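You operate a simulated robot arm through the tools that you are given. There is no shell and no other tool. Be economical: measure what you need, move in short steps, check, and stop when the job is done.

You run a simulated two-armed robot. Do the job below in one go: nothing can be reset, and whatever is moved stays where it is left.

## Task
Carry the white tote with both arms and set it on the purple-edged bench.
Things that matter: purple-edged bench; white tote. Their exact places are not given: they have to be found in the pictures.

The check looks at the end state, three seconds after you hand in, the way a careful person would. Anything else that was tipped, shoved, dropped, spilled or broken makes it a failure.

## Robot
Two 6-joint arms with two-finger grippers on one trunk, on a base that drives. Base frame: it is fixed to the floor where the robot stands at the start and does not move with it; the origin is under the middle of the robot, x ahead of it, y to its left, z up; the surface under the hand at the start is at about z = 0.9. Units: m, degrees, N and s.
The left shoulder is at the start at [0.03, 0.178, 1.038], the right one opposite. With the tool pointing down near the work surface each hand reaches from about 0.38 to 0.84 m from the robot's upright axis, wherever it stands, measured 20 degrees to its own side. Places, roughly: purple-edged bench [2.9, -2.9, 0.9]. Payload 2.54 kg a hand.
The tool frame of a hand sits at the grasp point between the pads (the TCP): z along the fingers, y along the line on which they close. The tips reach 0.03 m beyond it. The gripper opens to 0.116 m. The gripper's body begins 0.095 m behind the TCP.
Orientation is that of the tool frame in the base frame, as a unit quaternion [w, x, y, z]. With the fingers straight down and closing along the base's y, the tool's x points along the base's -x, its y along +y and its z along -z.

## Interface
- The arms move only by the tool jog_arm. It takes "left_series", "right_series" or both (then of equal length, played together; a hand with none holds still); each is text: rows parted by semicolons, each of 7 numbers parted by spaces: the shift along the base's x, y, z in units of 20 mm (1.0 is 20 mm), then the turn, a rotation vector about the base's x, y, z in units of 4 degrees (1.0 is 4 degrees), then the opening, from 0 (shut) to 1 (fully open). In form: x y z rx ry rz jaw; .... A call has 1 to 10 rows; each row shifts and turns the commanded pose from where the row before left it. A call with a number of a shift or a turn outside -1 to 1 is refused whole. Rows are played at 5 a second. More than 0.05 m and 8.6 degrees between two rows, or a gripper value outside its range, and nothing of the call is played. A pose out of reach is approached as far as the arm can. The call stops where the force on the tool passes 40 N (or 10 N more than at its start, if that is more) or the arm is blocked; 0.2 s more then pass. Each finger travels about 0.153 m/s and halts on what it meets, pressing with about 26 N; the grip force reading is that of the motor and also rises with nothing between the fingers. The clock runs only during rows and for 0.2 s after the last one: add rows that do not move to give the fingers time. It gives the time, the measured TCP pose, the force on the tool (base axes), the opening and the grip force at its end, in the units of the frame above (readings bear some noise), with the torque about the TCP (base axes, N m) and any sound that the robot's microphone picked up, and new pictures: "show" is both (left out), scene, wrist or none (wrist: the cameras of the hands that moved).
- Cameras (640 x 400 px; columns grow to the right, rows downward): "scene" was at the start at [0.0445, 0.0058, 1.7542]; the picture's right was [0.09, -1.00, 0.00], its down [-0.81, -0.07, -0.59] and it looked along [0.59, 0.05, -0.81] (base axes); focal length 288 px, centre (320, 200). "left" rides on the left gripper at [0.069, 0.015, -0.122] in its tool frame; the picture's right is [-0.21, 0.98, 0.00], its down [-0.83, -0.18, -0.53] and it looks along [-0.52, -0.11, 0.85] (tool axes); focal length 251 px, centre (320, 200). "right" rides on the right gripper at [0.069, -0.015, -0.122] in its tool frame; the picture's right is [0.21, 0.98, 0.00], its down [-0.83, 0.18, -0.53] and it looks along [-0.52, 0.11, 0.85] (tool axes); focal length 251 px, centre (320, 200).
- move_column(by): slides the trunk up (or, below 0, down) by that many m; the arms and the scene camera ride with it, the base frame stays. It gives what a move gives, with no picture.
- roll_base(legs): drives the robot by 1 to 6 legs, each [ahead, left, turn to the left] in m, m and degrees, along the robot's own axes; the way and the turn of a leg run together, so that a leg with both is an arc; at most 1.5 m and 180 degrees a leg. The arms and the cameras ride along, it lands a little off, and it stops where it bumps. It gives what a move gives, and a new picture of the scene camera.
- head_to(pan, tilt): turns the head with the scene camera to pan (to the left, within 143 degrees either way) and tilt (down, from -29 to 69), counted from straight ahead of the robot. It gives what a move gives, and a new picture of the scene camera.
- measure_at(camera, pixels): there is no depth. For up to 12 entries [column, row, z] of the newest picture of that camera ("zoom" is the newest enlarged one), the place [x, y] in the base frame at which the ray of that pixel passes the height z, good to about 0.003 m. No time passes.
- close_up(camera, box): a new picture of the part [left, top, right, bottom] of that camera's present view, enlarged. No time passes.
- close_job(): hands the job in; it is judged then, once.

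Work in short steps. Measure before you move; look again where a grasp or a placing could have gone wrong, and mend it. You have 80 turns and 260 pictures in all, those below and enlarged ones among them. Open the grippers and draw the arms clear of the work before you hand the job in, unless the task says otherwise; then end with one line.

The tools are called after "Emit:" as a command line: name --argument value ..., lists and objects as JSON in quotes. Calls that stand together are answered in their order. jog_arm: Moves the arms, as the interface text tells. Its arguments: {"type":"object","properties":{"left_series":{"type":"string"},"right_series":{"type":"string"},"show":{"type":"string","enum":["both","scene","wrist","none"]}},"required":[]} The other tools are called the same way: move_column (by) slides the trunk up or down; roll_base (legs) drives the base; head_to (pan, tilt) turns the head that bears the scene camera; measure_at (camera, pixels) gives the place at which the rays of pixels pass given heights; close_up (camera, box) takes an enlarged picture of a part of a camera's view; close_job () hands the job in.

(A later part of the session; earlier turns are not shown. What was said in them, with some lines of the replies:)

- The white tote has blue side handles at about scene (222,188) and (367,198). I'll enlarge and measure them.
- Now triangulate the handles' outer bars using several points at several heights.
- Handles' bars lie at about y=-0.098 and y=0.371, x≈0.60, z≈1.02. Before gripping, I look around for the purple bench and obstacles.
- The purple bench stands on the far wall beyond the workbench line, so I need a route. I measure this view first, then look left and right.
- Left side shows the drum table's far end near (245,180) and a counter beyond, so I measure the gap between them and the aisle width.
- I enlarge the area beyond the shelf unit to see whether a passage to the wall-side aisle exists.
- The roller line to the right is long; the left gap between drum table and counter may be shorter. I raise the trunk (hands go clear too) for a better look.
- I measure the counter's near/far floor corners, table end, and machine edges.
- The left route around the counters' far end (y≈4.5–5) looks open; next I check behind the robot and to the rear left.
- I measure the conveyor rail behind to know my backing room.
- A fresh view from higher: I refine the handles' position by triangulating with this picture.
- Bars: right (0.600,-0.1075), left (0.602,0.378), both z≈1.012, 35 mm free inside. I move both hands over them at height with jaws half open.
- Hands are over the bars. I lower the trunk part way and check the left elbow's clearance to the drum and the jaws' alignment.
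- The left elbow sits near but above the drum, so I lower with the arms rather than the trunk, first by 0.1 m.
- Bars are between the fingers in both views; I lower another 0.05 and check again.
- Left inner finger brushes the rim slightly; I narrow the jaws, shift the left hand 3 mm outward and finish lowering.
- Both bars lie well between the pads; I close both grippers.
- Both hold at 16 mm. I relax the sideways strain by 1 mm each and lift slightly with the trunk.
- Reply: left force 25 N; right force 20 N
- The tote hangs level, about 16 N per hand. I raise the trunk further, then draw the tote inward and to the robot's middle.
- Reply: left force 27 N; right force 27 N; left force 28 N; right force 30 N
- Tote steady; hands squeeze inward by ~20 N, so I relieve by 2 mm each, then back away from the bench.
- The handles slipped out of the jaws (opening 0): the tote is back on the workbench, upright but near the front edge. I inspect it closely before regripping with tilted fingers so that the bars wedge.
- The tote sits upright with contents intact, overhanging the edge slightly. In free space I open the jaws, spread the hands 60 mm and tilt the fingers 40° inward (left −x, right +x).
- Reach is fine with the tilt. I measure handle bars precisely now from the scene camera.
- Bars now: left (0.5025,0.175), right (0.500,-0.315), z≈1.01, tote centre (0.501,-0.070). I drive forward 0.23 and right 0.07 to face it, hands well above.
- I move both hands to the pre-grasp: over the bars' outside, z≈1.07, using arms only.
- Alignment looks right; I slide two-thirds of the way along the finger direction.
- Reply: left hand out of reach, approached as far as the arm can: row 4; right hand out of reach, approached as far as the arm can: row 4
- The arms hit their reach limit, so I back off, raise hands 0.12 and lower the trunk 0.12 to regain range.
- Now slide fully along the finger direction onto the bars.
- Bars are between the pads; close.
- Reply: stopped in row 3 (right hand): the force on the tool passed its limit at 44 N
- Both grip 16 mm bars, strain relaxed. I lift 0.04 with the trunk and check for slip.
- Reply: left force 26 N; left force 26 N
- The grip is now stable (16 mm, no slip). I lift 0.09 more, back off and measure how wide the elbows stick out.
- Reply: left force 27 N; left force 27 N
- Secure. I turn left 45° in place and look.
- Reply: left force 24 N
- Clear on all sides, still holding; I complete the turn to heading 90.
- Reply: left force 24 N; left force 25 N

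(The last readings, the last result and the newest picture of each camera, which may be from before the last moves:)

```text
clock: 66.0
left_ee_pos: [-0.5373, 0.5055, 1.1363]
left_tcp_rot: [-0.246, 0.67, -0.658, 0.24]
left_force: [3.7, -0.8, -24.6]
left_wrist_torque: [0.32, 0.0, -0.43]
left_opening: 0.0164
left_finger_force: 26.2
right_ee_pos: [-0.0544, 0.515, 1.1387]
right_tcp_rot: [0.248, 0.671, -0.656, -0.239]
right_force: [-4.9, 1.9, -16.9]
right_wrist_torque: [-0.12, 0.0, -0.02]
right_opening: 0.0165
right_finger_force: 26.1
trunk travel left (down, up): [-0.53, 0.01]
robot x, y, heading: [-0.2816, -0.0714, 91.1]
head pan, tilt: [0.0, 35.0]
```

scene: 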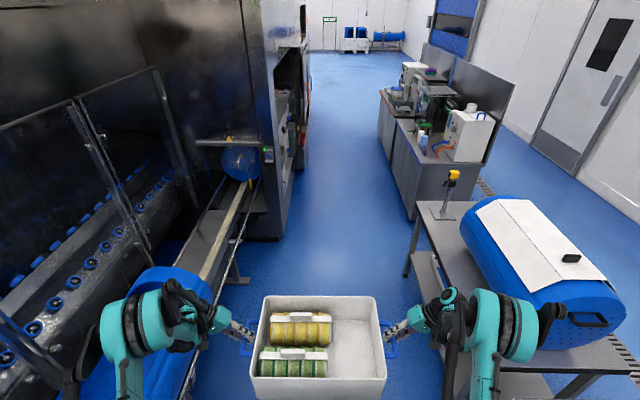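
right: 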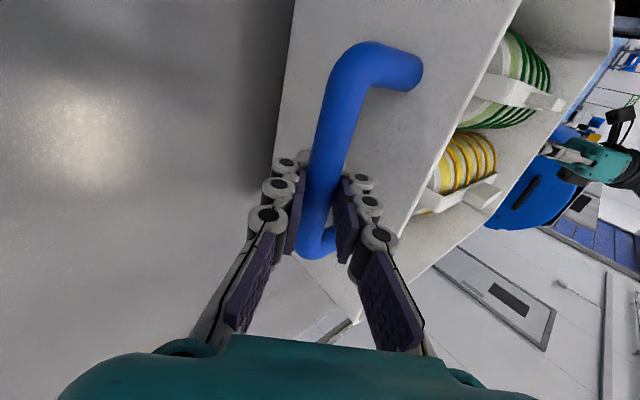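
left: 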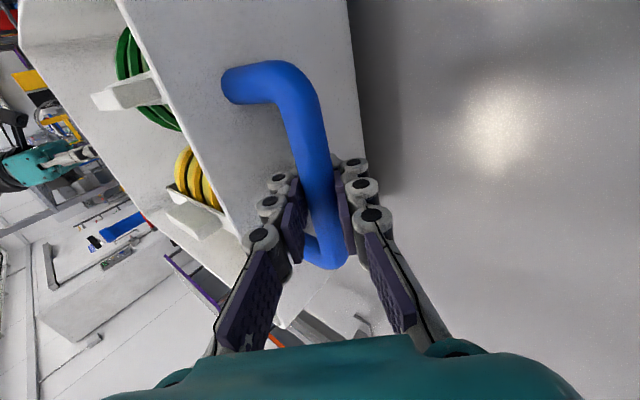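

Heading is 91°. I measure the aisle edges: machine base (282,240), (308,160) and counter base (410,218), (380,140).

Emit:
measure_at --camera "scene" --pixels '[[282, 240, 0], [305, 165, 0], [308, 112, 0.5], [306, 35, 1.7], [409, 220, 0], [380, 135, 0], [393, 120, 0.9], [417, 205, 0.77], [405, 277, 0], [441, 175, 0.9], [262, 150, 1.1], [379, 92, 0.9]]'

Emit:
close_up --camera "scene" --box '[200, 20, 440, 170]'

```text
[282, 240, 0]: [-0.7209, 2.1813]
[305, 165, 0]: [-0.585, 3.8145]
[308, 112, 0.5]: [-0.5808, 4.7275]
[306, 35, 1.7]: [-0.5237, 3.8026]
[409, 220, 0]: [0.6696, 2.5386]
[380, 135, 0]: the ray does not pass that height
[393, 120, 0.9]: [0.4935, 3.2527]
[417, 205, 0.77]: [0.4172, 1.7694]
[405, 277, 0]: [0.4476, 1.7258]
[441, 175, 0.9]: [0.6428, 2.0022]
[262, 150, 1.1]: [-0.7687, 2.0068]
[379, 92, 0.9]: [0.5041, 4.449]
```

```text
2.67 times, centred on (320, 95) of scene
```

zoom: 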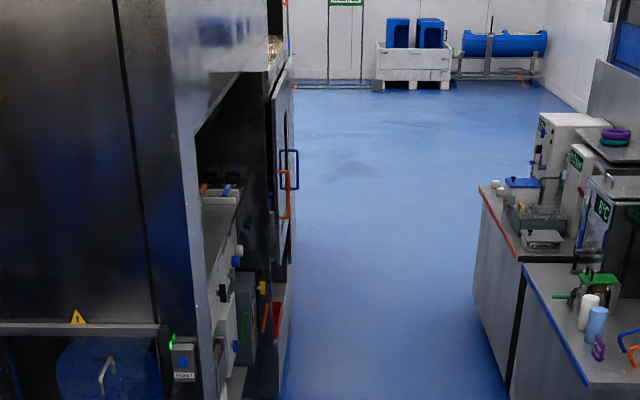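

The aisle between machine (x≈-0.55) and counter (x≈0.5) suits a path at x≈0.06; beside the drum table I keep x≈-0.1 and check the yellow post.

Emit:
measure_at --camera "scene" --pixels '[[452, 176, 1.1], [452, 176, 1.2], [444, 216, 0.78]]'

Emit:
roll_base --legs '[[0.7, -0.2, -1.1]]'

```text
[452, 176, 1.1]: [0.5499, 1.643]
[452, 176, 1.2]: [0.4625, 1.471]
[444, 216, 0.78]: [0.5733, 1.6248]
```

```text
clock: 70.0
left_ee_pos: [-0.3426, 1.2139, 1.1371]
left_tcp_rot: [-0.244, 0.667, -0.661, 0.241]
left_force: [-1.8, -1.1, -25.5]
left_wrist_torque: [0.31, -0.11, -0.34]
left_opening: 0.0164
left_finger_force: 25.9
right_ee_pos: [0.1399, 1.2196, 1.1398]
right_tcp_rot: [0.248, 0.668, -0.659, -0.241]
right_force: [1.8, -0.3, -16.2]
right_wrist_torque: [-0.14, 0.03, -0.07]
right_opening: 0.0166
right_finger_force: 25.6
trunk travel left (down, up): [-0.53, 0.01]
robot x, y, heading: [-0.0929, 0.6338, 90.6]
head pan, tilt: [0.0, 35.0]
```

scene: 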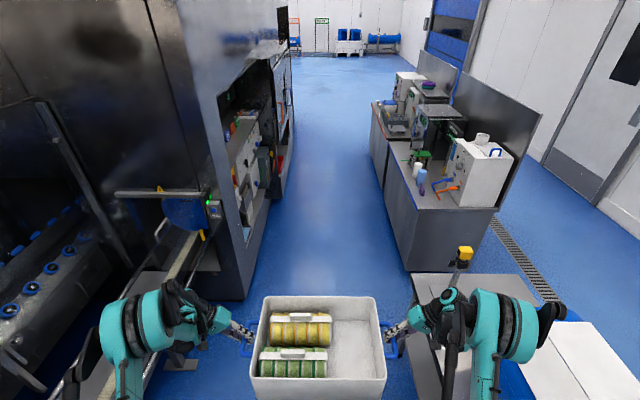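

Going well. I re-measure aisle edges from here.

Emit:
measure_at --camera "scene" --pixels '[[246, 296, 0], [283, 190, 0], [292, 115, 0.5], [292, 60, 1.2], [412, 270, 0], [380, 178, 0], [385, 145, 0.9], [408, 207, 0.9], [370, 112, 0.9], [192, 190, 1.1]]'

Emit:
close_up --camera "scene" --box '[180, 50, 420, 200]'

```text
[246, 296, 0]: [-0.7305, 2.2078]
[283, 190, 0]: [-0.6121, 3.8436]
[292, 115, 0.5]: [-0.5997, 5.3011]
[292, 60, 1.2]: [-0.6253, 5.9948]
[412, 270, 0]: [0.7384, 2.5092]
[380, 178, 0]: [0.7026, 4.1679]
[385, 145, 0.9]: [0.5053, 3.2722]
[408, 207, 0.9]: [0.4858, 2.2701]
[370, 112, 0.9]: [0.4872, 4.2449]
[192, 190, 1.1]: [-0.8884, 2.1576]
```

```text
2.67 times, centred on (300, 125) of scene
```

zoom: 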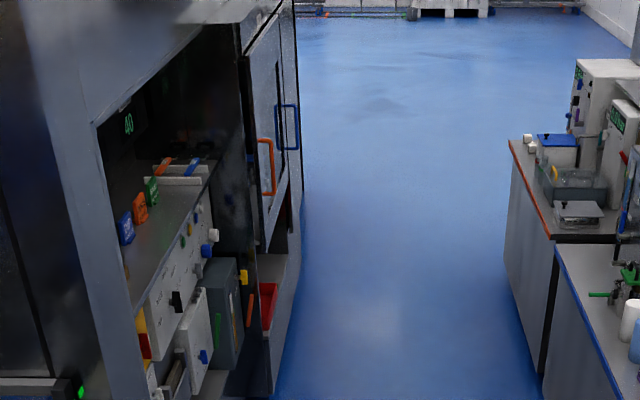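

Path x≈0.0 leaves ≥0.1 m both sides. Drive on to y≈1.9.

Emit:
roll_base --legs '[[1.27, -0.106, -0.6]]'

```text
clock: 76.4
left_ee_pos: [-0.2152, 2.4831, 1.1365]
left_tcp_rot: [0.24, -0.658, 0.671, -0.243]
left_force: [-5.0, -0.9, -24.7]
left_wrist_torque: [0.31, -0.07, -0.38]
left_opening: 0.0164
left_finger_force: 26.1
right_ee_pos: [0.2678, 2.4749, 1.1395]
right_tcp_rot: [-0.243, -0.659, 0.669, 0.244]
right_force: [5.1, 1.0, -16.1]
right_wrist_torque: [-0.14, 0.03, -0.07]
right_opening: 0.0165
right_finger_force: 25.9
trunk travel left (down, up): [-0.53, 0.01]
robot x, y, heading: [0.023, 1.8989, 89.1]
head pan, tilt: [0.0, 35.0]
```

scene: 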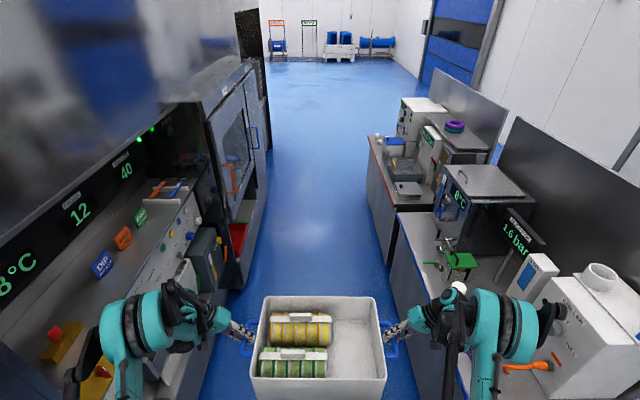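

Items on the right counter are near the right arm; I measure the edges ahead before continuing.

Emit:
measure_at --camera "scene" --pixels '[[398, 215, 0.9], [370, 140, 0.9], [430, 262, 1.0], [405, 98, 1.3], [234, 180, 1.2], [257, 130, 1.2], [238, 270, 0.4], [268, 150, 0], [372, 200, 0], [430, 180, 1.2]]'

Emit:
head_to --pan -45 --tilt 45

```text
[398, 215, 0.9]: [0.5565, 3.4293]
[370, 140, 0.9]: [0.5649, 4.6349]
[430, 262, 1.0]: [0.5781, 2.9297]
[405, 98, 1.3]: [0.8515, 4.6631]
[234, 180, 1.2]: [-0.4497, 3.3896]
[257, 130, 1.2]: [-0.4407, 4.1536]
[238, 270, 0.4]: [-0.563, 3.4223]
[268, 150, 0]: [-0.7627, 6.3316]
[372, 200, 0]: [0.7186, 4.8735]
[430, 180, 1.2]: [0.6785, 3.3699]
```

```text
clock: 77.5
left_ee_pos: [-0.2153, 2.4826, 1.1362]
left_tcp_rot: [0.24, -0.658, 0.671, -0.244]
left_force: [4.5, -0.9, -23.8]
left_wrist_torque: [0.27, -0.02, -0.42]
left_opening: 0.0166
left_finger_force: 26.6
right_ee_pos: [0.2675, 2.476, 1.1391]
right_tcp_rot: [-0.242, -0.659, 0.669, 0.244]
right_force: [-3.6, 1.3, -16.6]
right_wrist_torque: [-0.09, 0.03, -0.1]
right_opening: 0.0163
right_finger_force: 25.9
trunk travel left (down, up): [-0.53, 0.01]
robot x, y, heading: [0.0219, 1.895, 89.2]
head pan, tilt: [-45.0, 45.0]
```

scene: 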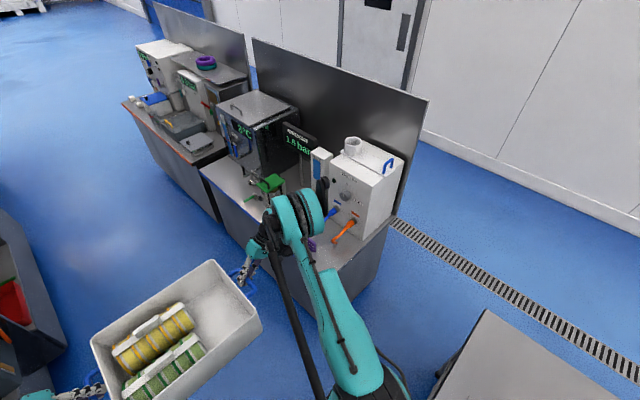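

Keep x≈0.06. Drive on to y≈3.35, then look ahead.

Emit:
head_to --pan 0 --tilt 35

Emit:
roll_base --legs '[[1.45, -0.018, 0.8]]'

```text
clock: 78.6
left_ee_pos: [-0.2153, 2.4833, 1.1363]
left_tcp_rot: [0.24, -0.658, 0.671, -0.244]
left_force: [1.6, -1.6, -24.0]
left_wrist_torque: [0.2, -0.08, -0.43]
left_opening: 0.0165
left_finger_force: 25.9
right_ee_pos: [0.2679, 2.4756, 1.1396]
right_tcp_rot: [-0.243, -0.659, 0.669, 0.244]
right_force: [-0.7, 1.9, -15.9]
right_wrist_torque: [-0.02, 0.0, -0.18]
right_opening: 0.0165
right_finger_force: 25.7
trunk travel left (down, up): [-0.53, 0.01]
robot x, y, heading: [0.0174, 1.8972, 89.3]
head pan, tilt: [0.0, 35.0]
```

scene: 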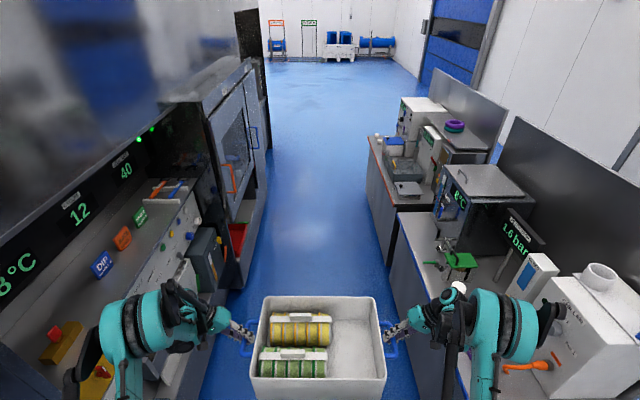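

```text
clock: 85.7
left_ee_pos: [-0.2375, 3.8831, 1.1372]
left_tcp_rot: [-0.245, 0.675, -0.654, 0.238]
left_force: [-8.6, -1.0, -25.0]
left_wrist_torque: [0.32, -0.03, -0.31]
left_opening: 0.0166
left_finger_force: 26.0
right_ee_pos: [0.2451, 3.8992, 1.1399]
right_tcp_rot: [0.249, 0.676, -0.652, -0.237]
right_force: [9.5, 1.1, -15.8]
right_wrist_torque: [-0.11, 0.05, -0.03]
right_opening: 0.0164
right_finger_force: 26.4
trunk travel left (down, up): [-0.53, 0.01]
robot x, y, heading: [0.0279, 3.3104, 91.8]
head pan, tilt: [0.0, 35.0]
```

scene: 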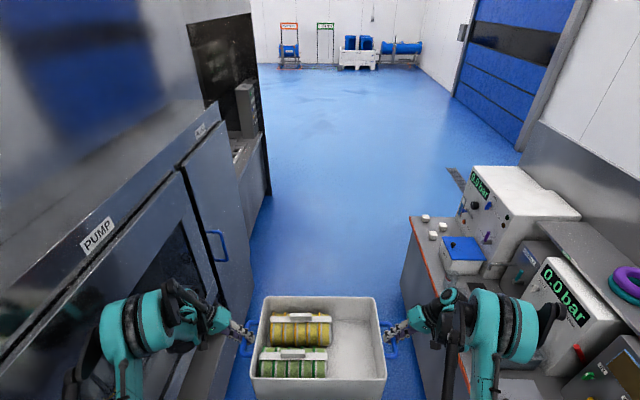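

Past the narrowest part. I measure the counter's far end and the next machine section, then continue.

Emit:
measure_at --camera "scene" --pixels '[[410, 217, 0.9], [520, 170, 0.9], [408, 290, 0], [222, 250, 1.1], [268, 200, 0], [262, 90, 1.2], [520, 150, 0], [455, 95, 0], [540, 125, 1.35]]'

Emit:
roll_base --legs '[[0.9, -0.07, -1.8]]'

```text
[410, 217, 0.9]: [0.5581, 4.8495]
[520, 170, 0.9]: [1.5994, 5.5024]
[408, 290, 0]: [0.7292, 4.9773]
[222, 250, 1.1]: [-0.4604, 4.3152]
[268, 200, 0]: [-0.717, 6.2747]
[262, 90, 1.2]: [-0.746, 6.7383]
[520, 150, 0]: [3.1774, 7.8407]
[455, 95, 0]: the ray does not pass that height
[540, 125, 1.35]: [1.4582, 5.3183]
```

```text
clock: 90.5
left_ee_pos: [-0.159, 4.8037, 1.1373]
left_tcp_rot: [0.241, -0.662, 0.667, -0.242]
left_force: [-3.6, -0.5, -24.7]
left_wrist_torque: [0.33, -0.05, -0.31]
left_opening: 0.0165
left_finger_force: 26.3
right_ee_pos: [0.3265, 4.8015, 1.1404]
right_tcp_rot: [-0.245, -0.662, 0.665, 0.243]
right_force: [4.0, 1.3, -16.1]
right_wrist_torque: [-0.14, 0.04, -0.06]
right_opening: 0.0163
right_finger_force: 26.1
trunk travel left (down, up): [-0.53, 0.01]
robot x, y, heading: [0.0848, 4.2255, 89.6]
head pan, tilt: [0.0, 35.0]
```

scene: 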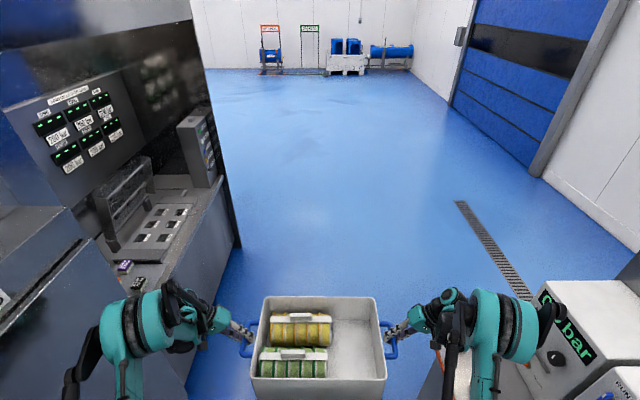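

The counter ends at y≈5.0 and open floor lies ahead. I drive to y≈6.2.

Emit:
roll_base --legs '[[1.2, 0, 0], [0.75, -0.1, 0.4]]'

Emit:
head_to --pan -80 --tilt 30

```text
clock: 100.2
left_ee_pos: [-0.0937, 6.7367, 1.1363]
left_tcp_rot: [-0.243, 0.669, -0.66, 0.24]
left_force: [-9.6, -1.9, -24.1]
left_wrist_torque: [0.32, -0.05, -0.38]
left_opening: 0.0165
left_finger_force: 26.2
right_ee_pos: [0.3918, 6.7435, 1.1395]
right_tcp_rot: [0.247, 0.669, -0.658, -0.24]
right_force: [8.9, 0.8, -16.5]
right_wrist_torque: [-0.14, 0.03, -0.05]
right_opening: 0.0165
right_finger_force: 25.8
trunk travel left (down, up): [-0.53, 0.01]
robot x, y, heading: [0.1594, 6.1545, 90.8]
head pan, tilt: [0.0, 35.0]
```

scene: 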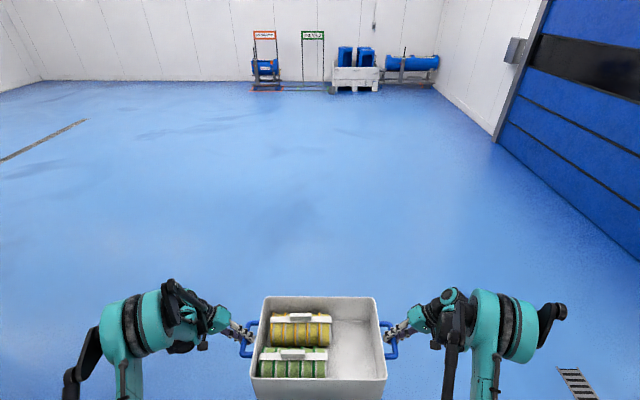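

```text
clock: 101.7
left_ee_pos: [-0.0929, 6.7349, 1.1363]
left_tcp_rot: [-0.243, 0.669, -0.66, 0.24]
left_force: [3.2, -0.9, -24.9]
left_wrist_torque: [0.27, -0.04, -0.37]
left_opening: 0.0167
left_finger_force: 26.2
right_ee_pos: [0.3921, 6.7446, 1.1393]
right_tcp_rot: [0.247, 0.67, -0.658, -0.24]
right_force: [-1.8, 1.6, -15.7]
right_wrist_torque: [-0.06, 0.03, -0.1]
right_opening: 0.0163
right_finger_force: 26.0
trunk travel left (down, up): [-0.53, 0.01]
robot x, y, heading: [0.1633, 6.153, 90.8]
head pan, tilt: [-80.0, 30.0]
```

scene: 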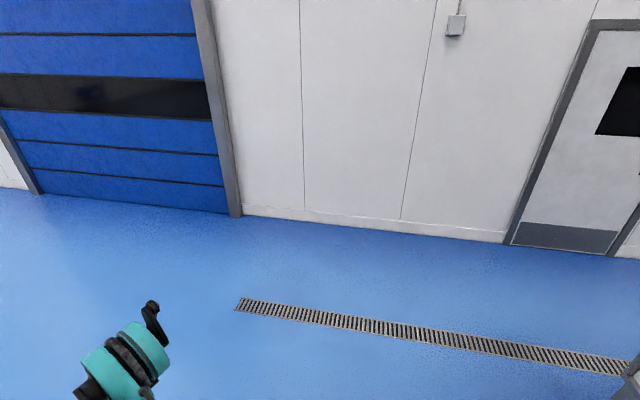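

Clear to the right. I strafe right to x≈2.25, then rotate towards −y.

Emit:
roll_base --legs '[[0.1, -1.3, 0], [0, -0.8, 0], [0, 0, -90], [0, 0, -90.8]]'

Emit:
head_to --pan 0 --tilt 32

```text
clock: 119.9
left_ee_pos: [2.4612, 5.6114, 1.136]
left_tcp_rot: [-0.251, 0.691, 0.638, -0.231]
left_force: [13.0, -0.4, -24.6]
left_wrist_torque: [-0.26, 0.02, -0.36]
left_opening: 0.0166
left_finger_force: 26.0
right_ee_pos: [1.9779, 5.6496, 1.1409]
right_tcp_rot: [0.251, 0.689, 0.638, 0.235]
right_force: [-12.9, 0.5, -16.3]
right_wrist_torque: [0.16, -0.06, -0.07]
right_opening: 0.0167
right_finger_force: 25.9
trunk travel left (down, up): [-0.53, 0.01]
robot x, y, heading: [2.2632, 6.2146, -94.6]
head pan, tilt: [-80.0, 30.0]
```

scene: 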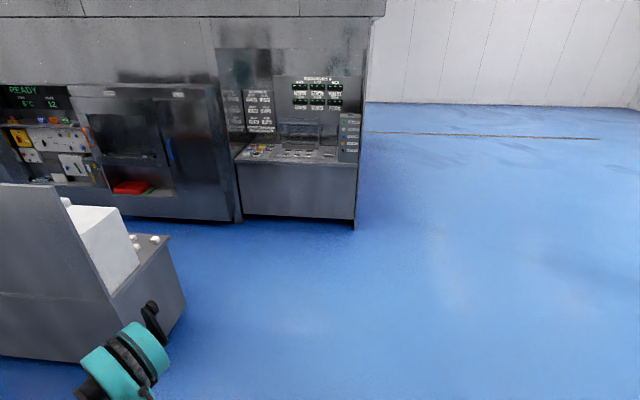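

```text
clock: 121.4
left_ee_pos: [2.4615, 5.612, 1.1358]
left_tcp_rot: [-0.25, 0.691, 0.638, -0.231]
left_force: [6.6, -0.1, -24.2]
left_wrist_torque: [-0.34, 0.1, -0.35]
left_opening: 0.0161
left_finger_force: 26.1
right_ee_pos: [1.9777, 5.6495, 1.1387]
right_tcp_rot: [0.251, 0.69, 0.638, 0.234]
right_force: [-6.0, -0.4, -16.4]
right_wrist_torque: [0.21, 0.02, 0.07]
right_opening: 0.0163
right_finger_force: 26.0
trunk travel left (down, up): [-0.53, 0.01]
robot x, y, heading: [2.2613, 6.2093, -94.8]
head pan, tilt: [0.0, 32.0]
```

scene: 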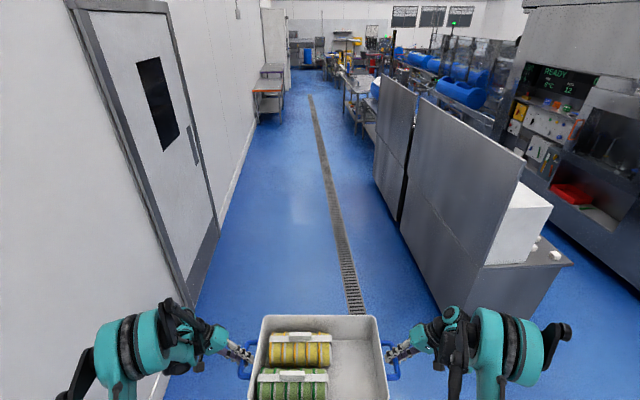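

The wall-side aisle is clear. I correct the heading and drive down it, y≈2.

Emit:
roll_base --legs '[[0, 0, 4.8], [1.4, 0, 0], [1.4, 0, 0]]'

```text
clock: 135.6
left_ee_pos: [2.5527, 2.7919, 1.1352]
left_tcp_rot: [-0.239, 0.661, 0.669, -0.24]
left_force: [21.1, 2.3, -25.4]
left_wrist_torque: [-0.27, 0.01, -0.41]
left_opening: 0.0159
left_finger_force: 25.5
right_ee_pos: [2.0662, 2.786, 1.1389]
right_tcp_rot: [0.24, 0.661, 0.667, 0.245]
right_force: [-20.9, -1.1, -15.4]
right_wrist_torque: [0.12, 0.0, -0.1]
right_opening: 0.0164
right_finger_force: 25.9
trunk travel left (down, up): [-0.53, 0.01]
robot x, y, heading: [2.2968, 3.3738, -89.3]
head pan, tilt: [0.0, 32.0]
```

scene: 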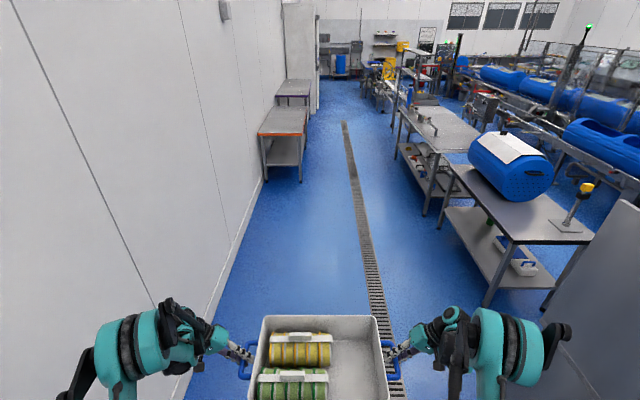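

Good. I measure the orange bench front and the workbench back to choose the lane.

Emit:
measure_at --camera "scene" --pixels '[[302, 136, 0.9], [258, 134, 0.9], [308, 108, 0.9], [276, 95, 0.9], [307, 96, 0.9], [301, 180, 0], [264, 180, 0], [434, 153, 0.9], [400, 106, 0.9], [449, 167, 0.77], [516, 244, 0.77], [425, 215, 0]]'

Emit:
close_up --camera "scene" --box '[240, 40, 480, 190]'

```text
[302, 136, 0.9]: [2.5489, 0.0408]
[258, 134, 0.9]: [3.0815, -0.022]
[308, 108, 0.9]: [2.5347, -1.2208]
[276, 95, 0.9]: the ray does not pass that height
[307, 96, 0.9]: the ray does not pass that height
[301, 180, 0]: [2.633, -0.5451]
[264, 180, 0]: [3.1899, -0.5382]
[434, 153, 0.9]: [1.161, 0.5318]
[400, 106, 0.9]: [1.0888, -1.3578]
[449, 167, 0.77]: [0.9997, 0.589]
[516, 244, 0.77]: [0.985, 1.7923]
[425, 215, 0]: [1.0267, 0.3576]
```

```text
2.67 times, centred on (360, 115) of scene
```

zoom: 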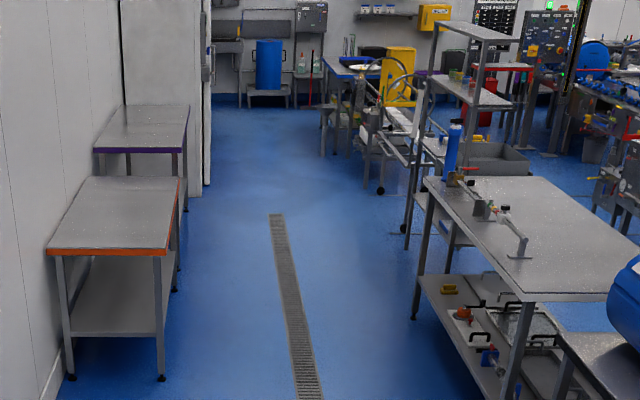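

Lane between x≈1.1 and 2.6; I drive on to (1.9, 0.6).

Emit:
roll_base --legs '[[1.4, -0.22, -0.7], [1.37, -0.2, 0]]'

```text
clock: 149.3
left_ee_pos: [2.1413, -0.0025, 1.1353]
left_tcp_rot: [-0.24, 0.664, 0.667, -0.239]
left_force: [10.1, 1.8, -24.5]
left_wrist_torque: [-0.24, -0.01, -0.31]
left_opening: 0.0159
left_finger_force: 25.6
right_ee_pos: [1.6554, -0.0067, 1.1389]
right_tcp_rot: [0.24, 0.662, 0.667, 0.244]
right_force: [-9.9, -2.2, -15.8]
right_wrist_torque: [0.09, -0.05, -0.18]
right_opening: 0.0164
right_finger_force: 26.6
trunk travel left (down, up): [-0.53, 0.01]
robot x, y, heading: [1.8924, 0.5803, -90.0]
head pan, tilt: [0.0, 32.0]
```

scene: 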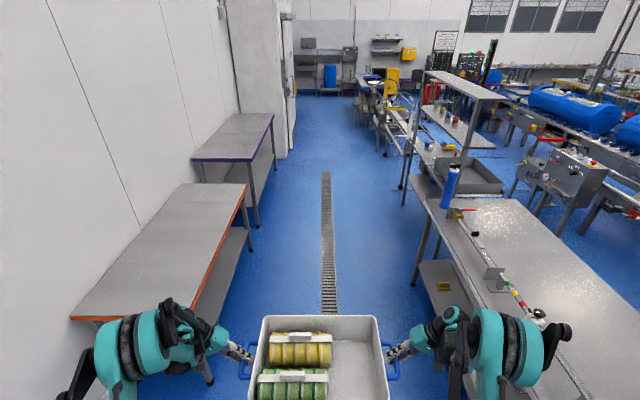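

Emit:
measure_at --camera "scene" --pixels '[[257, 228, 0], [276, 175, 0], [250, 160, 0.9], [250, 160, 0.8], [273, 115, 0.9], [273, 115, 0.8], [192, 160, 0.9], [246, 186, 0.9], [412, 178, 0.9], [404, 205, 0], [424, 72, 1.6], [415, 290, 0]]'

Emit:
close_up --camera "scene" --box '[170, 90, 330, 240]'

```text
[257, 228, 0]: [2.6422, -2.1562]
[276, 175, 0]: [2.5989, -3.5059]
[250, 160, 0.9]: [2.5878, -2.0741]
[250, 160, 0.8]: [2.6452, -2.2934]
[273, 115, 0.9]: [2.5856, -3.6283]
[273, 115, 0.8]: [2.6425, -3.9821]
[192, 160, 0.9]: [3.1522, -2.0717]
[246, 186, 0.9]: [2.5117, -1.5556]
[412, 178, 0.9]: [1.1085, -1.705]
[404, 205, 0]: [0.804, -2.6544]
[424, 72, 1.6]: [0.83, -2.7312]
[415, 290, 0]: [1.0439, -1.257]
```

```text
2.67 times, centred on (250, 165) of scene
```

zoom: 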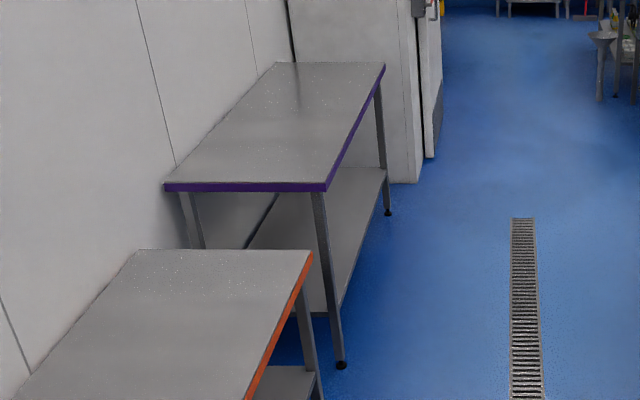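

Purple bench: top z≈0.9, front x≈2.585, back 3.15, y −2.07…−3.63. I drive to (1.75, −2.85).

Emit:
roll_base --legs '[[1.15, -0.05, 0], [1.15, -0.05, 0], [1.13, -0.04, 0]]'

```text
clock: 165.9
left_ee_pos: [1.9969, -3.4103, 1.1347]
left_tcp_rot: [-0.242, 0.672, 0.659, -0.237]
left_force: [7.6, 1.1, -24.9]
left_wrist_torque: [-0.21, -0.06, -0.2]
left_opening: 0.016
left_finger_force: 26.0
right_ee_pos: [1.5091, -3.4016, 1.1381]
right_tcp_rot: [0.243, 0.67, 0.659, 0.241]
right_force: [-10.0, -0.1, -15.2]
right_wrist_torque: [0.1, -0.02, -0.09]
right_opening: 0.0163
right_finger_force: 25.9
trunk travel left (down, up): [-0.53, 0.01]
robot x, y, heading: [1.758, -2.8286, -90.8]
head pan, tilt: [0.0, 32.0]
```

scene: 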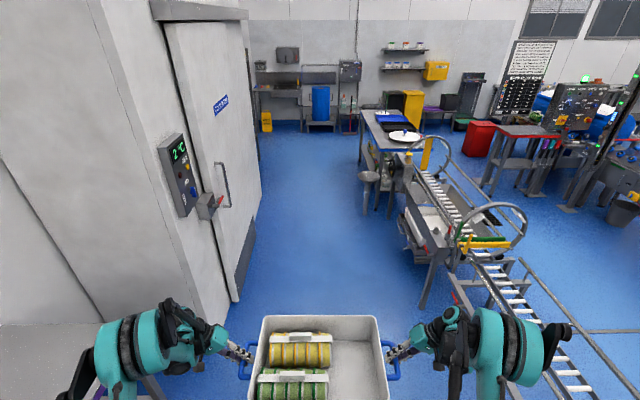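

Now turn left to face the bench.

Emit:
roll_base --legs '[[0, 0, 89]]'

Emit:
head_to --pan 0 --tilt 50

```text
clock: 170.0
left_ee_pos: [2.3531, -2.6037, 1.1351]
left_tcp_rot: [-0.009, 0.022, 0.941, -0.338]
left_force: [-0.6, 0.1, -25.4]
left_wrist_torque: [-0.03, -0.25, -0.21]
left_opening: 0.0159
left_finger_force: 26.2
right_ee_pos: [2.3319, -3.0914, 1.1384]
right_tcp_rot: [0.005, 0.022, 0.939, 0.342]
right_force: [-0.1, 0.9, -15.4]
right_wrist_torque: [-0.03, 0.18, 0.02]
right_opening: 0.0164
right_finger_force: 25.5
trunk travel left (down, up): [-0.53, 0.01]
robot x, y, heading: [1.7598, -2.8265, -2.9]
head pan, tilt: [0.0, 32.0]
```

scene: 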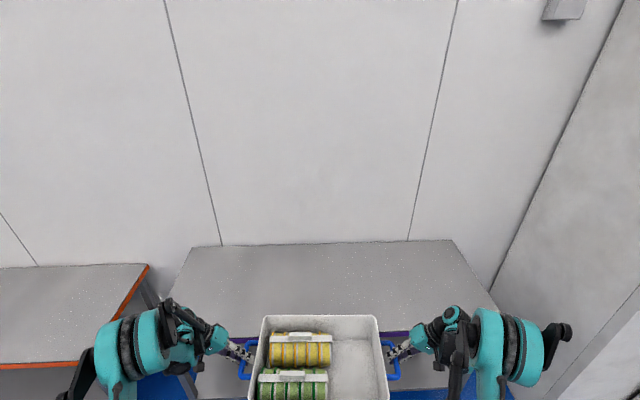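

```text
clock: 170.8
left_ee_pos: [2.3523, -2.6029, 1.1349]
left_tcp_rot: [-0.008, 0.022, 0.941, -0.338]
left_force: [-0.1, -3.7, -24.7]
left_wrist_torque: [0.0, -0.2, -0.32]
left_opening: 0.0162
left_finger_force: 25.6
right_ee_pos: [2.3313, -3.0903, 1.1382]
right_tcp_rot: [0.005, 0.022, 0.939, 0.343]
right_force: [0.9, 3.7, -16.7]
right_wrist_torque: [-0.01, 0.1, 0.03]
right_opening: 0.0163
right_finger_force: 26.0
trunk travel left (down, up): [-0.53, 0.01]
robot x, y, heading: [1.7579, -2.8241, -2.6]
head pan, tilt: [0.0, 50.0]
```

scene: 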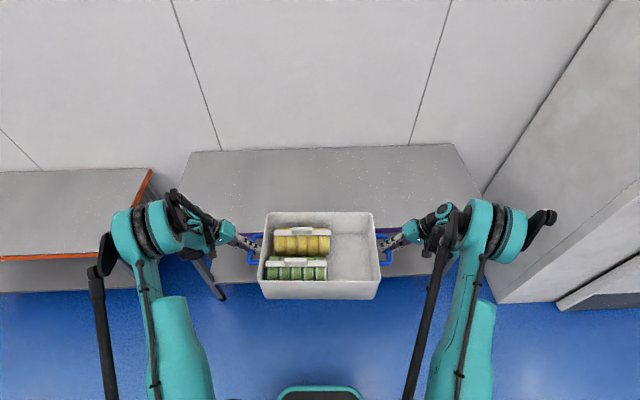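

Bench top is empty. I straighten and drive forward 0.30, then check the edge.

Emit:
roll_base --legs '[[0, 0, 2.5], [0.3, 0, 0]]'

Emit:
measure_at --camera "scene" --pixels '[[220, 295, 0.9], [450, 292, 0.9], [204, 185, 0.9], [436, 180, 0.9]]'

```text
clock: 173.3
left_ee_pos: [2.6395, -2.5771, 1.1366]
left_tcp_rot: [-0.001, -0.001, 0.941, -0.338]
left_force: [-1.4, -2.2, -23.9]
left_wrist_torque: [0.02, -0.21, -0.33]
left_opening: 0.0157
left_finger_force: 26.2
right_ee_pos: [2.64, -3.0641, 1.1391]
right_tcp_rot: [-0.002, 0.0, 0.939, 0.343]
right_force: [0.3, 2.1, -15.5]
right_wrist_torque: [0.03, 0.1, -0.02]
right_opening: 0.0165
right_finger_force: 25.9
trunk travel left (down, up): [-0.53, 0.01]
robot x, y, heading: [2.0573, -2.8254, 0.1]
head pan, tilt: [0.0, 50.0]
```

scene: 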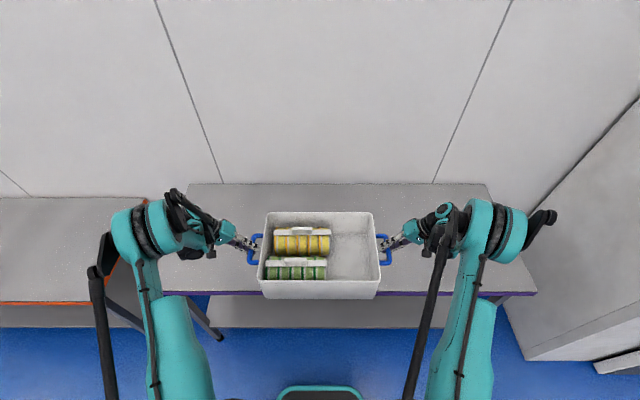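

```text
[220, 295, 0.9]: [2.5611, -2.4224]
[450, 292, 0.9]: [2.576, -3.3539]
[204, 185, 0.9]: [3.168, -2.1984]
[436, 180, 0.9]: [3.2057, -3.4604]
```

Bench front x≈2.57. I go 0.13 further so the tote centre is at x≈2.77 (front edge ≈2.635).

Emit:
roll_base --legs '[[0.13, 0, 0]]'

Emit:
move_column --by -0.09

Emit:
head_to --pan 0 --tilt 52

```text
clock: 174.6
left_ee_pos: [2.7711, -2.5766, 1.1361]
left_tcp_rot: [0.0, -0.002, 0.941, -0.338]
left_force: [-1.4, -4.1, -25.0]
left_wrist_torque: [-0.04, -0.17, -0.38]
left_opening: 0.0162
left_finger_force: 26.0
right_ee_pos: [2.773, -3.0633, 1.1392]
right_tcp_rot: [-0.002, 0.0, 0.94, 0.342]
right_force: [0.6, 3.8, -16.0]
right_wrist_torque: [0.02, 0.08, -0.06]
right_opening: 0.0163
right_finger_force: 25.7
trunk travel left (down, up): [-0.53, 0.01]
robot x, y, heading: [2.1932, -2.825, 0.2]
head pan, tilt: [0.0, 50.0]
```

scene: 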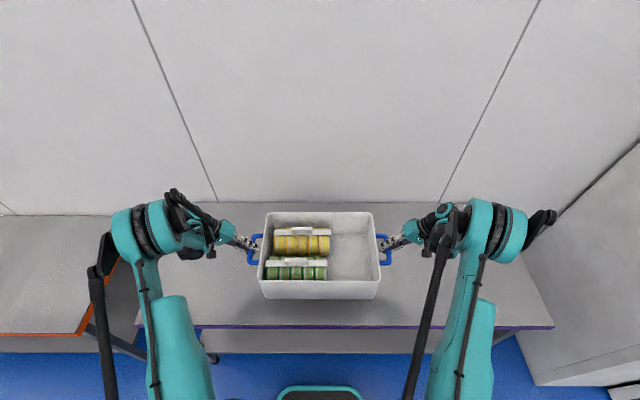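

```text
clock: 175.8
left_ee_pos: [2.7732, -2.5761, 1.0444]
left_tcp_rot: [-0.001, -0.002, 0.941, -0.338]
left_force: [-0.4, -4.7, -24.7]
left_wrist_torque: [0.02, -0.19, -0.35]
left_opening: 0.016
left_finger_force: 26.3
right_ee_pos: [2.7753, -3.0639, 1.0483]
right_tcp_rot: [-0.002, -0.001, 0.939, 0.343]
right_force: [0.7, 4.0, -15.8]
right_wrist_torque: [0.01, 0.03, -0.03]
right_opening: 0.0165
right_finger_force: 26.0
trunk travel left (down, up): [-0.44, 0.1]
robot x, y, heading: [2.1889, -2.8219, 0.1]
head pan, tilt: [0.0, 50.0]
```

```text
clock: 176.5
left_ee_pos: [2.7726, -2.5754, 1.0445]
left_tcp_rot: [-0.001, -0.001, 0.941, -0.338]
left_force: [-1.2, -4.2, -24.9]
left_wrist_torque: [0.01, -0.15, -0.28]
left_opening: 0.0163
left_finger_force: 25.8
right_ee_pos: [2.7748, -3.0626, 1.0485]
right_tcp_rot: [-0.003, -0.001, 0.94, 0.342]
right_force: [1.2, 3.2, -16.1]
right_wrist_torque: [0.02, 0.04, -0.12]
right_opening: 0.0166
right_finger_force: 25.8
trunk travel left (down, up): [-0.44, 0.1]
robot x, y, heading: [2.1917, -2.8252, 0.2]
head pan, tilt: [0.0, 52.0]
```

scene: 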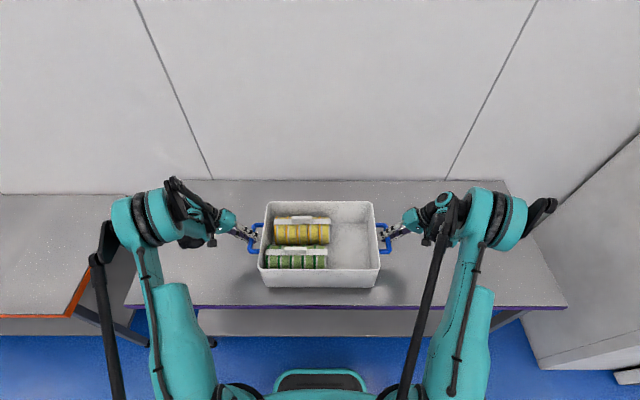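

About 35 mm above the bench. I lower gently with both arms, 28 mm first.

Emit:
jog_arm --left_series "0 0 -.3 0 0 0 0;0 0 -.3 0 0 0 0;0 0 -.3 0 0 0 0;0 0 -.3 0 0 0 0;0 0 -.2 0 0 0 0;0 0 0 0 0 0 0" --right_series "0 0 -.3 0 0 0 0;0 0 -.3 0 0 0 0;0 0 -.3 0 0 0 0;0 0 -.3 0 0 0 0;0 0 -.2 0 0 0 0;0 0 0 0 0 0 0" --show "none"

Emit:
jog_arm --left_series "0 0 -.15 0 0 0 0;0 0 -.15 0 0 0 0;0 0 0 0 0 0 0" --right_series "0 0 -.15 0 0 0 0;0 0 -.15 0 0 0 0;0 0 0 0 0 0 0" --show "scene"

```text
clock: 177.9
left_ee_pos: [2.7733, -2.5756, 1.0173]
left_tcp_rot: [-0.001, -0.001, 0.941, -0.339]
left_force: [1.2, -6.3, -10.1]
left_wrist_torque: [-0.06, -0.55, -0.2]
left_opening: 0.0161
left_finger_force: 25.8
right_ee_pos: [2.7735, -3.0641, 1.0212]
right_tcp_rot: [-0.002, -0.001, 0.94, 0.342]
right_force: [-0.6, 6.9, -15.7]
right_wrist_torque: [-0.01, -0.26, -0.15]
right_opening: 0.0161
right_finger_force: 25.9
trunk travel left (down, up): [-0.44, 0.1]
robot x, y, heading: [2.1894, -2.8219, 0.0]
head pan, tilt: [0.0, 52.0]
```

```text
clock: 178.5
left_ee_pos: [2.7712, -2.5783, 1.0154]
left_tcp_rot: [0.002, 0.0, 0.94, -0.341]
left_force: [0.2, -1.8, 14.0]
left_wrist_torque: [-0.15, -0.27, -0.51]
left_opening: 0.0162
left_finger_force: 26.0
right_ee_pos: [2.774, -3.0659, 1.0144]
right_tcp_rot: [-0.002, -0.001, 0.94, 0.342]
right_force: [2.2, -0.8, -12.0]
right_wrist_torque: [-0.1, 0.37, 0.28]
right_opening: 0.0162
right_finger_force: 25.9
trunk travel left (down, up): [-0.44, 0.1]
robot x, y, heading: [2.1947, -2.825, -0.0]
head pan, tilt: [0.0, 52.0]
stopped in row 3 (left hand): the force on the tool passed its limit at 42 N (the readings are from after the stop); the commanded pose is now the measured one
```

scene: 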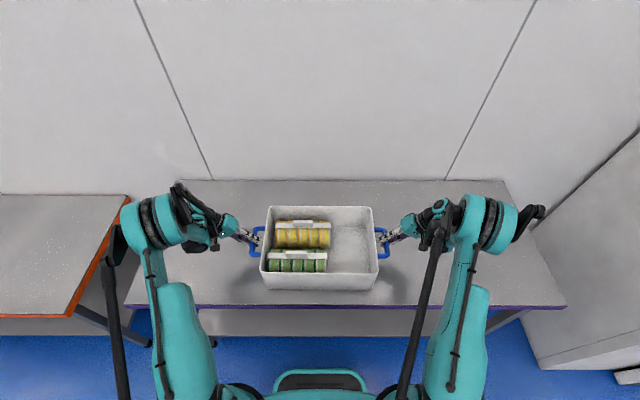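

The left side rests on the bench; the right still carries 12 N, so I lower only the right a little.

Emit:
jog_arm --right_series "0 0 -.06 0 0 0 0;0 0 -.06 0 0 0 0;0 0 0 0 0 0 0" --left_series "0 0 0 0 0 0 0;0 0 0 0 0 0 0;0 0 0 0 0 0 0" --show "none"

```text
clock: 179.3
left_ee_pos: [2.771, -2.5787, 1.0162]
left_tcp_rot: [0.001, -0.001, 0.94, -0.34]
left_force: [6.4, -6.3, 17.2]
left_wrist_torque: [-0.01, 0.07, -0.71]
left_opening: 0.0159
left_finger_force: 26.2
right_ee_pos: [2.7746, -3.0649, 1.0157]
right_tcp_rot: [-0.001, -0.002, 0.939, 0.344]
right_force: [12.6, -2.6, 16.2]
right_wrist_torque: [0.04, 0.04, -0.13]
right_opening: 0.0165
right_finger_force: 26.0
trunk travel left (down, up): [-0.44, 0.1]
robot x, y, heading: [2.1908, -2.827, -0.1]
head pan, tilt: [0.0, 52.0]
```

Both sides rest on the bench. I relax 1 mm upward and open the jaws moderately.

Emit:
jog_arm --left_series "0 0 .06 0 0 0 0;0 0 0 0 0 0 .2;0 0 0 0 0 0 .36;0 0 0 0 0 0 .36" --right_series "0 0 .06 0 0 0 0;0 0 0 0 0 0 .2;0 0 0 0 0 0 .36;0 0 0 0 0 0 .36"

```text
clock: 180.3
left_ee_pos: [2.7713, -2.5764, 1.0172]
left_tcp_rot: [0.002, -0.001, 0.94, -0.34]
left_force: [-0.3, -0.2, -0.1]
left_wrist_torque: [0.01, 0.0, 0.02]
left_opening: 0.0418
left_finger_force: 0.0
right_ee_pos: [2.7733, -3.0641, 1.016]
right_tcp_rot: [-0.001, -0.001, 0.94, 0.342]
right_force: [0.5, -1.2, 0.3]
right_wrist_torque: [0.01, -0.01, 0.01]
right_opening: 0.0412
right_finger_force: 0.1
trunk travel left (down, up): [-0.44, 0.1]
robot x, y, heading: [2.1948, -2.8266, 0.1]
head pan, tilt: [0.0, 52.0]
```

scene: 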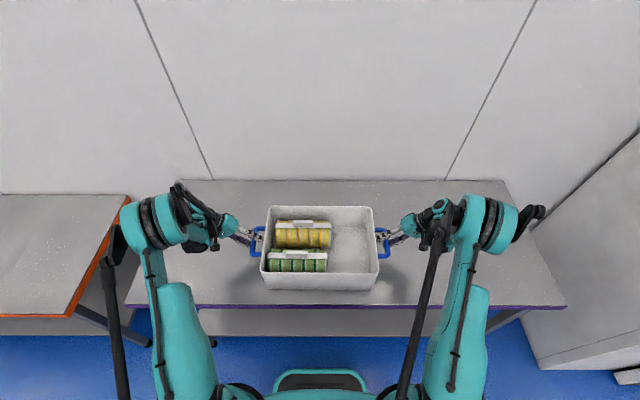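
right: 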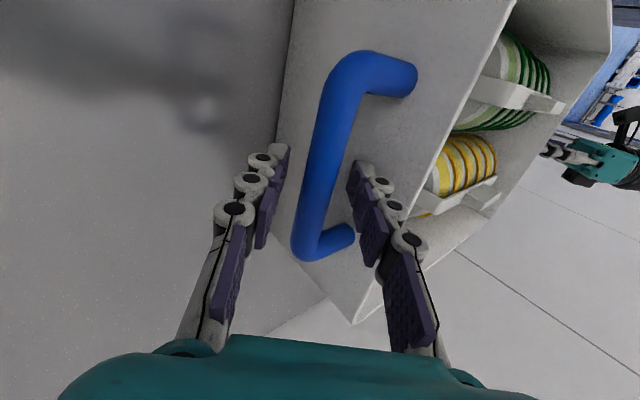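
left: 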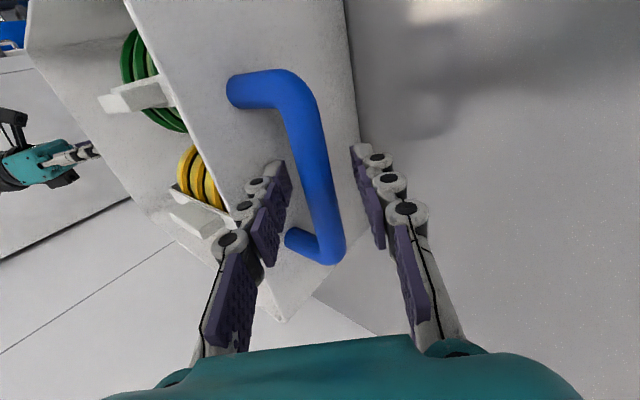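

Jaws are free around the bars. I withdraw along the finger direction (outward and up), then up.

Emit:
jog_arm --left_series "0 .43 .51 0 0 0 .4;0 .43 .51 0 0 0 .4;0 .43 .51 0 0 0 .4;0 .43 .51 0 0 0 .4;0 .43 .51 0 0 0 .4;0 .43 .51 0 0 0 .4;0 .43 .51 0 0 0 .4;0 .3 .8 0 0 0 .4;0 0 1 0 0 0 .4;0 0 1 0 0 0 .4" --right_series "0 -.43 .51 0 0 0 .4;0 -.43 .51 0 0 0 .4;0 -.43 .51 0 0 0 .4;0 -.43 .51 0 0 0 .4;0 -.43 .51 0 0 0 .4;0 -.43 .51 0 0 0 .4;0 -.43 .51 0 0 0 .4;0 -.3 .8 0 0 0 .4;0 0 1 0 0 0 .4;0 0 1 0 0 0 .4" --show "none"

Emit:
move_column --by 0.09

Emit:
roll_base --legs '[[-0.35, 0, 0]]'

```text
clock: 182.5
left_ee_pos: [2.7706, -2.5105, 1.147]
left_tcp_rot: [0.002, 0.0, 0.94, -0.34]
left_force: [0.1, -0.2, 0.9]
left_wrist_torque: [0.01, 0.0, 0.0]
left_opening: 0.0463
left_finger_force: 0.1
right_ee_pos: [2.771, -3.13, 1.1418]
right_tcp_rot: [-0.001, -0.002, 0.94, 0.342]
right_force: [-0.2, 0.4, -0.1]
right_wrist_torque: [0.04, -0.03, 0.02]
right_opening: 0.0465
right_finger_force: 0.1
trunk travel left (down, up): [-0.44, 0.1]
robot x, y, heading: [2.1934, -2.8234, 0.0]
head pan, tilt: [0.0, 52.0]
```

```text
clock: 183.8
left_ee_pos: [2.7705, -2.5117, 1.2348]
left_tcp_rot: [0.0, -0.002, 0.94, -0.34]
left_force: [0.4, -0.3, -0.6]
left_wrist_torque: [0.0, -0.03, 0.0]
left_opening: 0.0464
left_finger_force: 0.1
right_ee_pos: [2.772, -3.131, 1.231]
right_tcp_rot: [-0.002, -0.002, 0.939, 0.343]
right_force: [0.5, -0.1, 0.6]
right_wrist_torque: [0.04, 0.01, 0.03]
right_opening: 0.0461
right_finger_force: 0.0
trunk travel left (down, up): [-0.53, 0.01]
robot x, y, heading: [2.1913, -2.8261, 0.0]
head pan, tilt: [0.0, 52.0]
```

```text
clock: 186.1
left_ee_pos: [2.4173, -2.5129, 1.2346]
left_tcp_rot: [0.0, 0.002, 0.94, -0.34]
left_force: [-0.7, -0.6, -0.1]
left_wrist_torque: [0.0, 0.0, 0.01]
left_opening: 0.0462
left_finger_force: 0.2
right_ee_pos: [2.4157, -3.1331, 1.2321]
right_tcp_rot: [-0.001, 0.0, 0.939, 0.344]
right_force: [0.0, -0.5, -0.6]
right_wrist_torque: [0.03, -0.01, 0.02]
right_opening: 0.0463
right_finger_force: 0.0
trunk travel left (down, up): [-0.53, 0.01]
robot x, y, heading: [1.8362, -2.8225, -0.1]
head pan, tilt: [0.0, 52.0]
```

scene: 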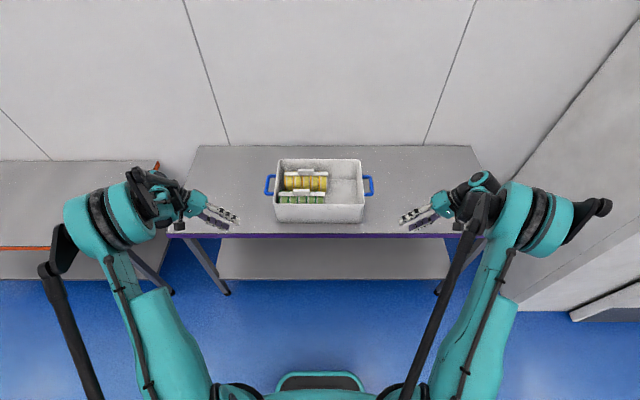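

The tote stands level on the purple-edged bench, well inside the edges, contents in place, and both hands are clear. I open the grippers fully.

Emit:
jog_arm --left_series "0 0 0 0 0 0 1;0 0 0 0 0 0 1;0 0 0 0 0 0 1" --right_series "0 0 0 0 0 0 1;0 0 0 0 0 0 1;0 0 0 0 0 0 1" --show "none"

Emit:
close_up --camera "scene" --box '[200, 130, 440, 280]'

```text
clock: 186.9
left_ee_pos: [2.4166, -2.5134, 1.2354]
left_tcp_rot: [0.0, 0.002, 0.941, -0.339]
left_force: [0.9, 0.0, -0.3]
left_wrist_torque: [0.03, 0.01, -0.01]
left_opening: 0.1161
left_finger_force: 0.0
right_ee_pos: [2.416, -3.1327, 1.2319]
right_tcp_rot: [-0.002, 0.001, 0.939, 0.343]
right_force: [0.2, 0.5, -0.3]
right_wrist_torque: [-0.04, 0.0, 0.01]
right_opening: 0.116
right_finger_force: 0.1
trunk travel left (down, up): [-0.53, 0.01]
robot x, y, heading: [1.8352, -2.8251, -0.1]
head pan, tilt: [0.0, 52.0]
```

```text
2.67 times, centred on (320, 205) of scene
```

zoom: 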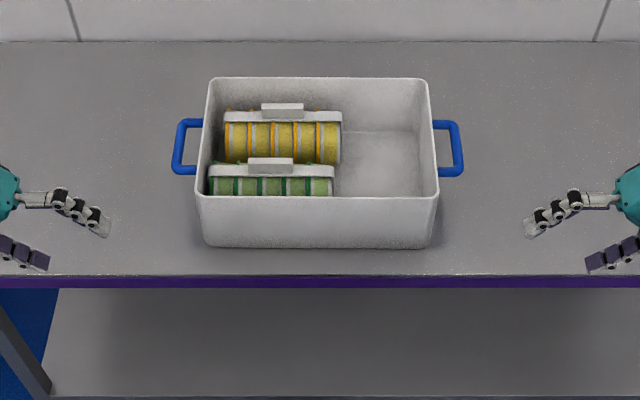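

Everything is in place; I hand in.

Emit:
close_job

```text
The job is handed in.
```

The white tote is on the purple-edged bench, upright and fully inside the edges, with both grippers open and clear. On the first lift the handles slipped out and the tote dropped about 0.17 m back onto the workbench. It landed upright, and its contents slid to one side but stayed inside.
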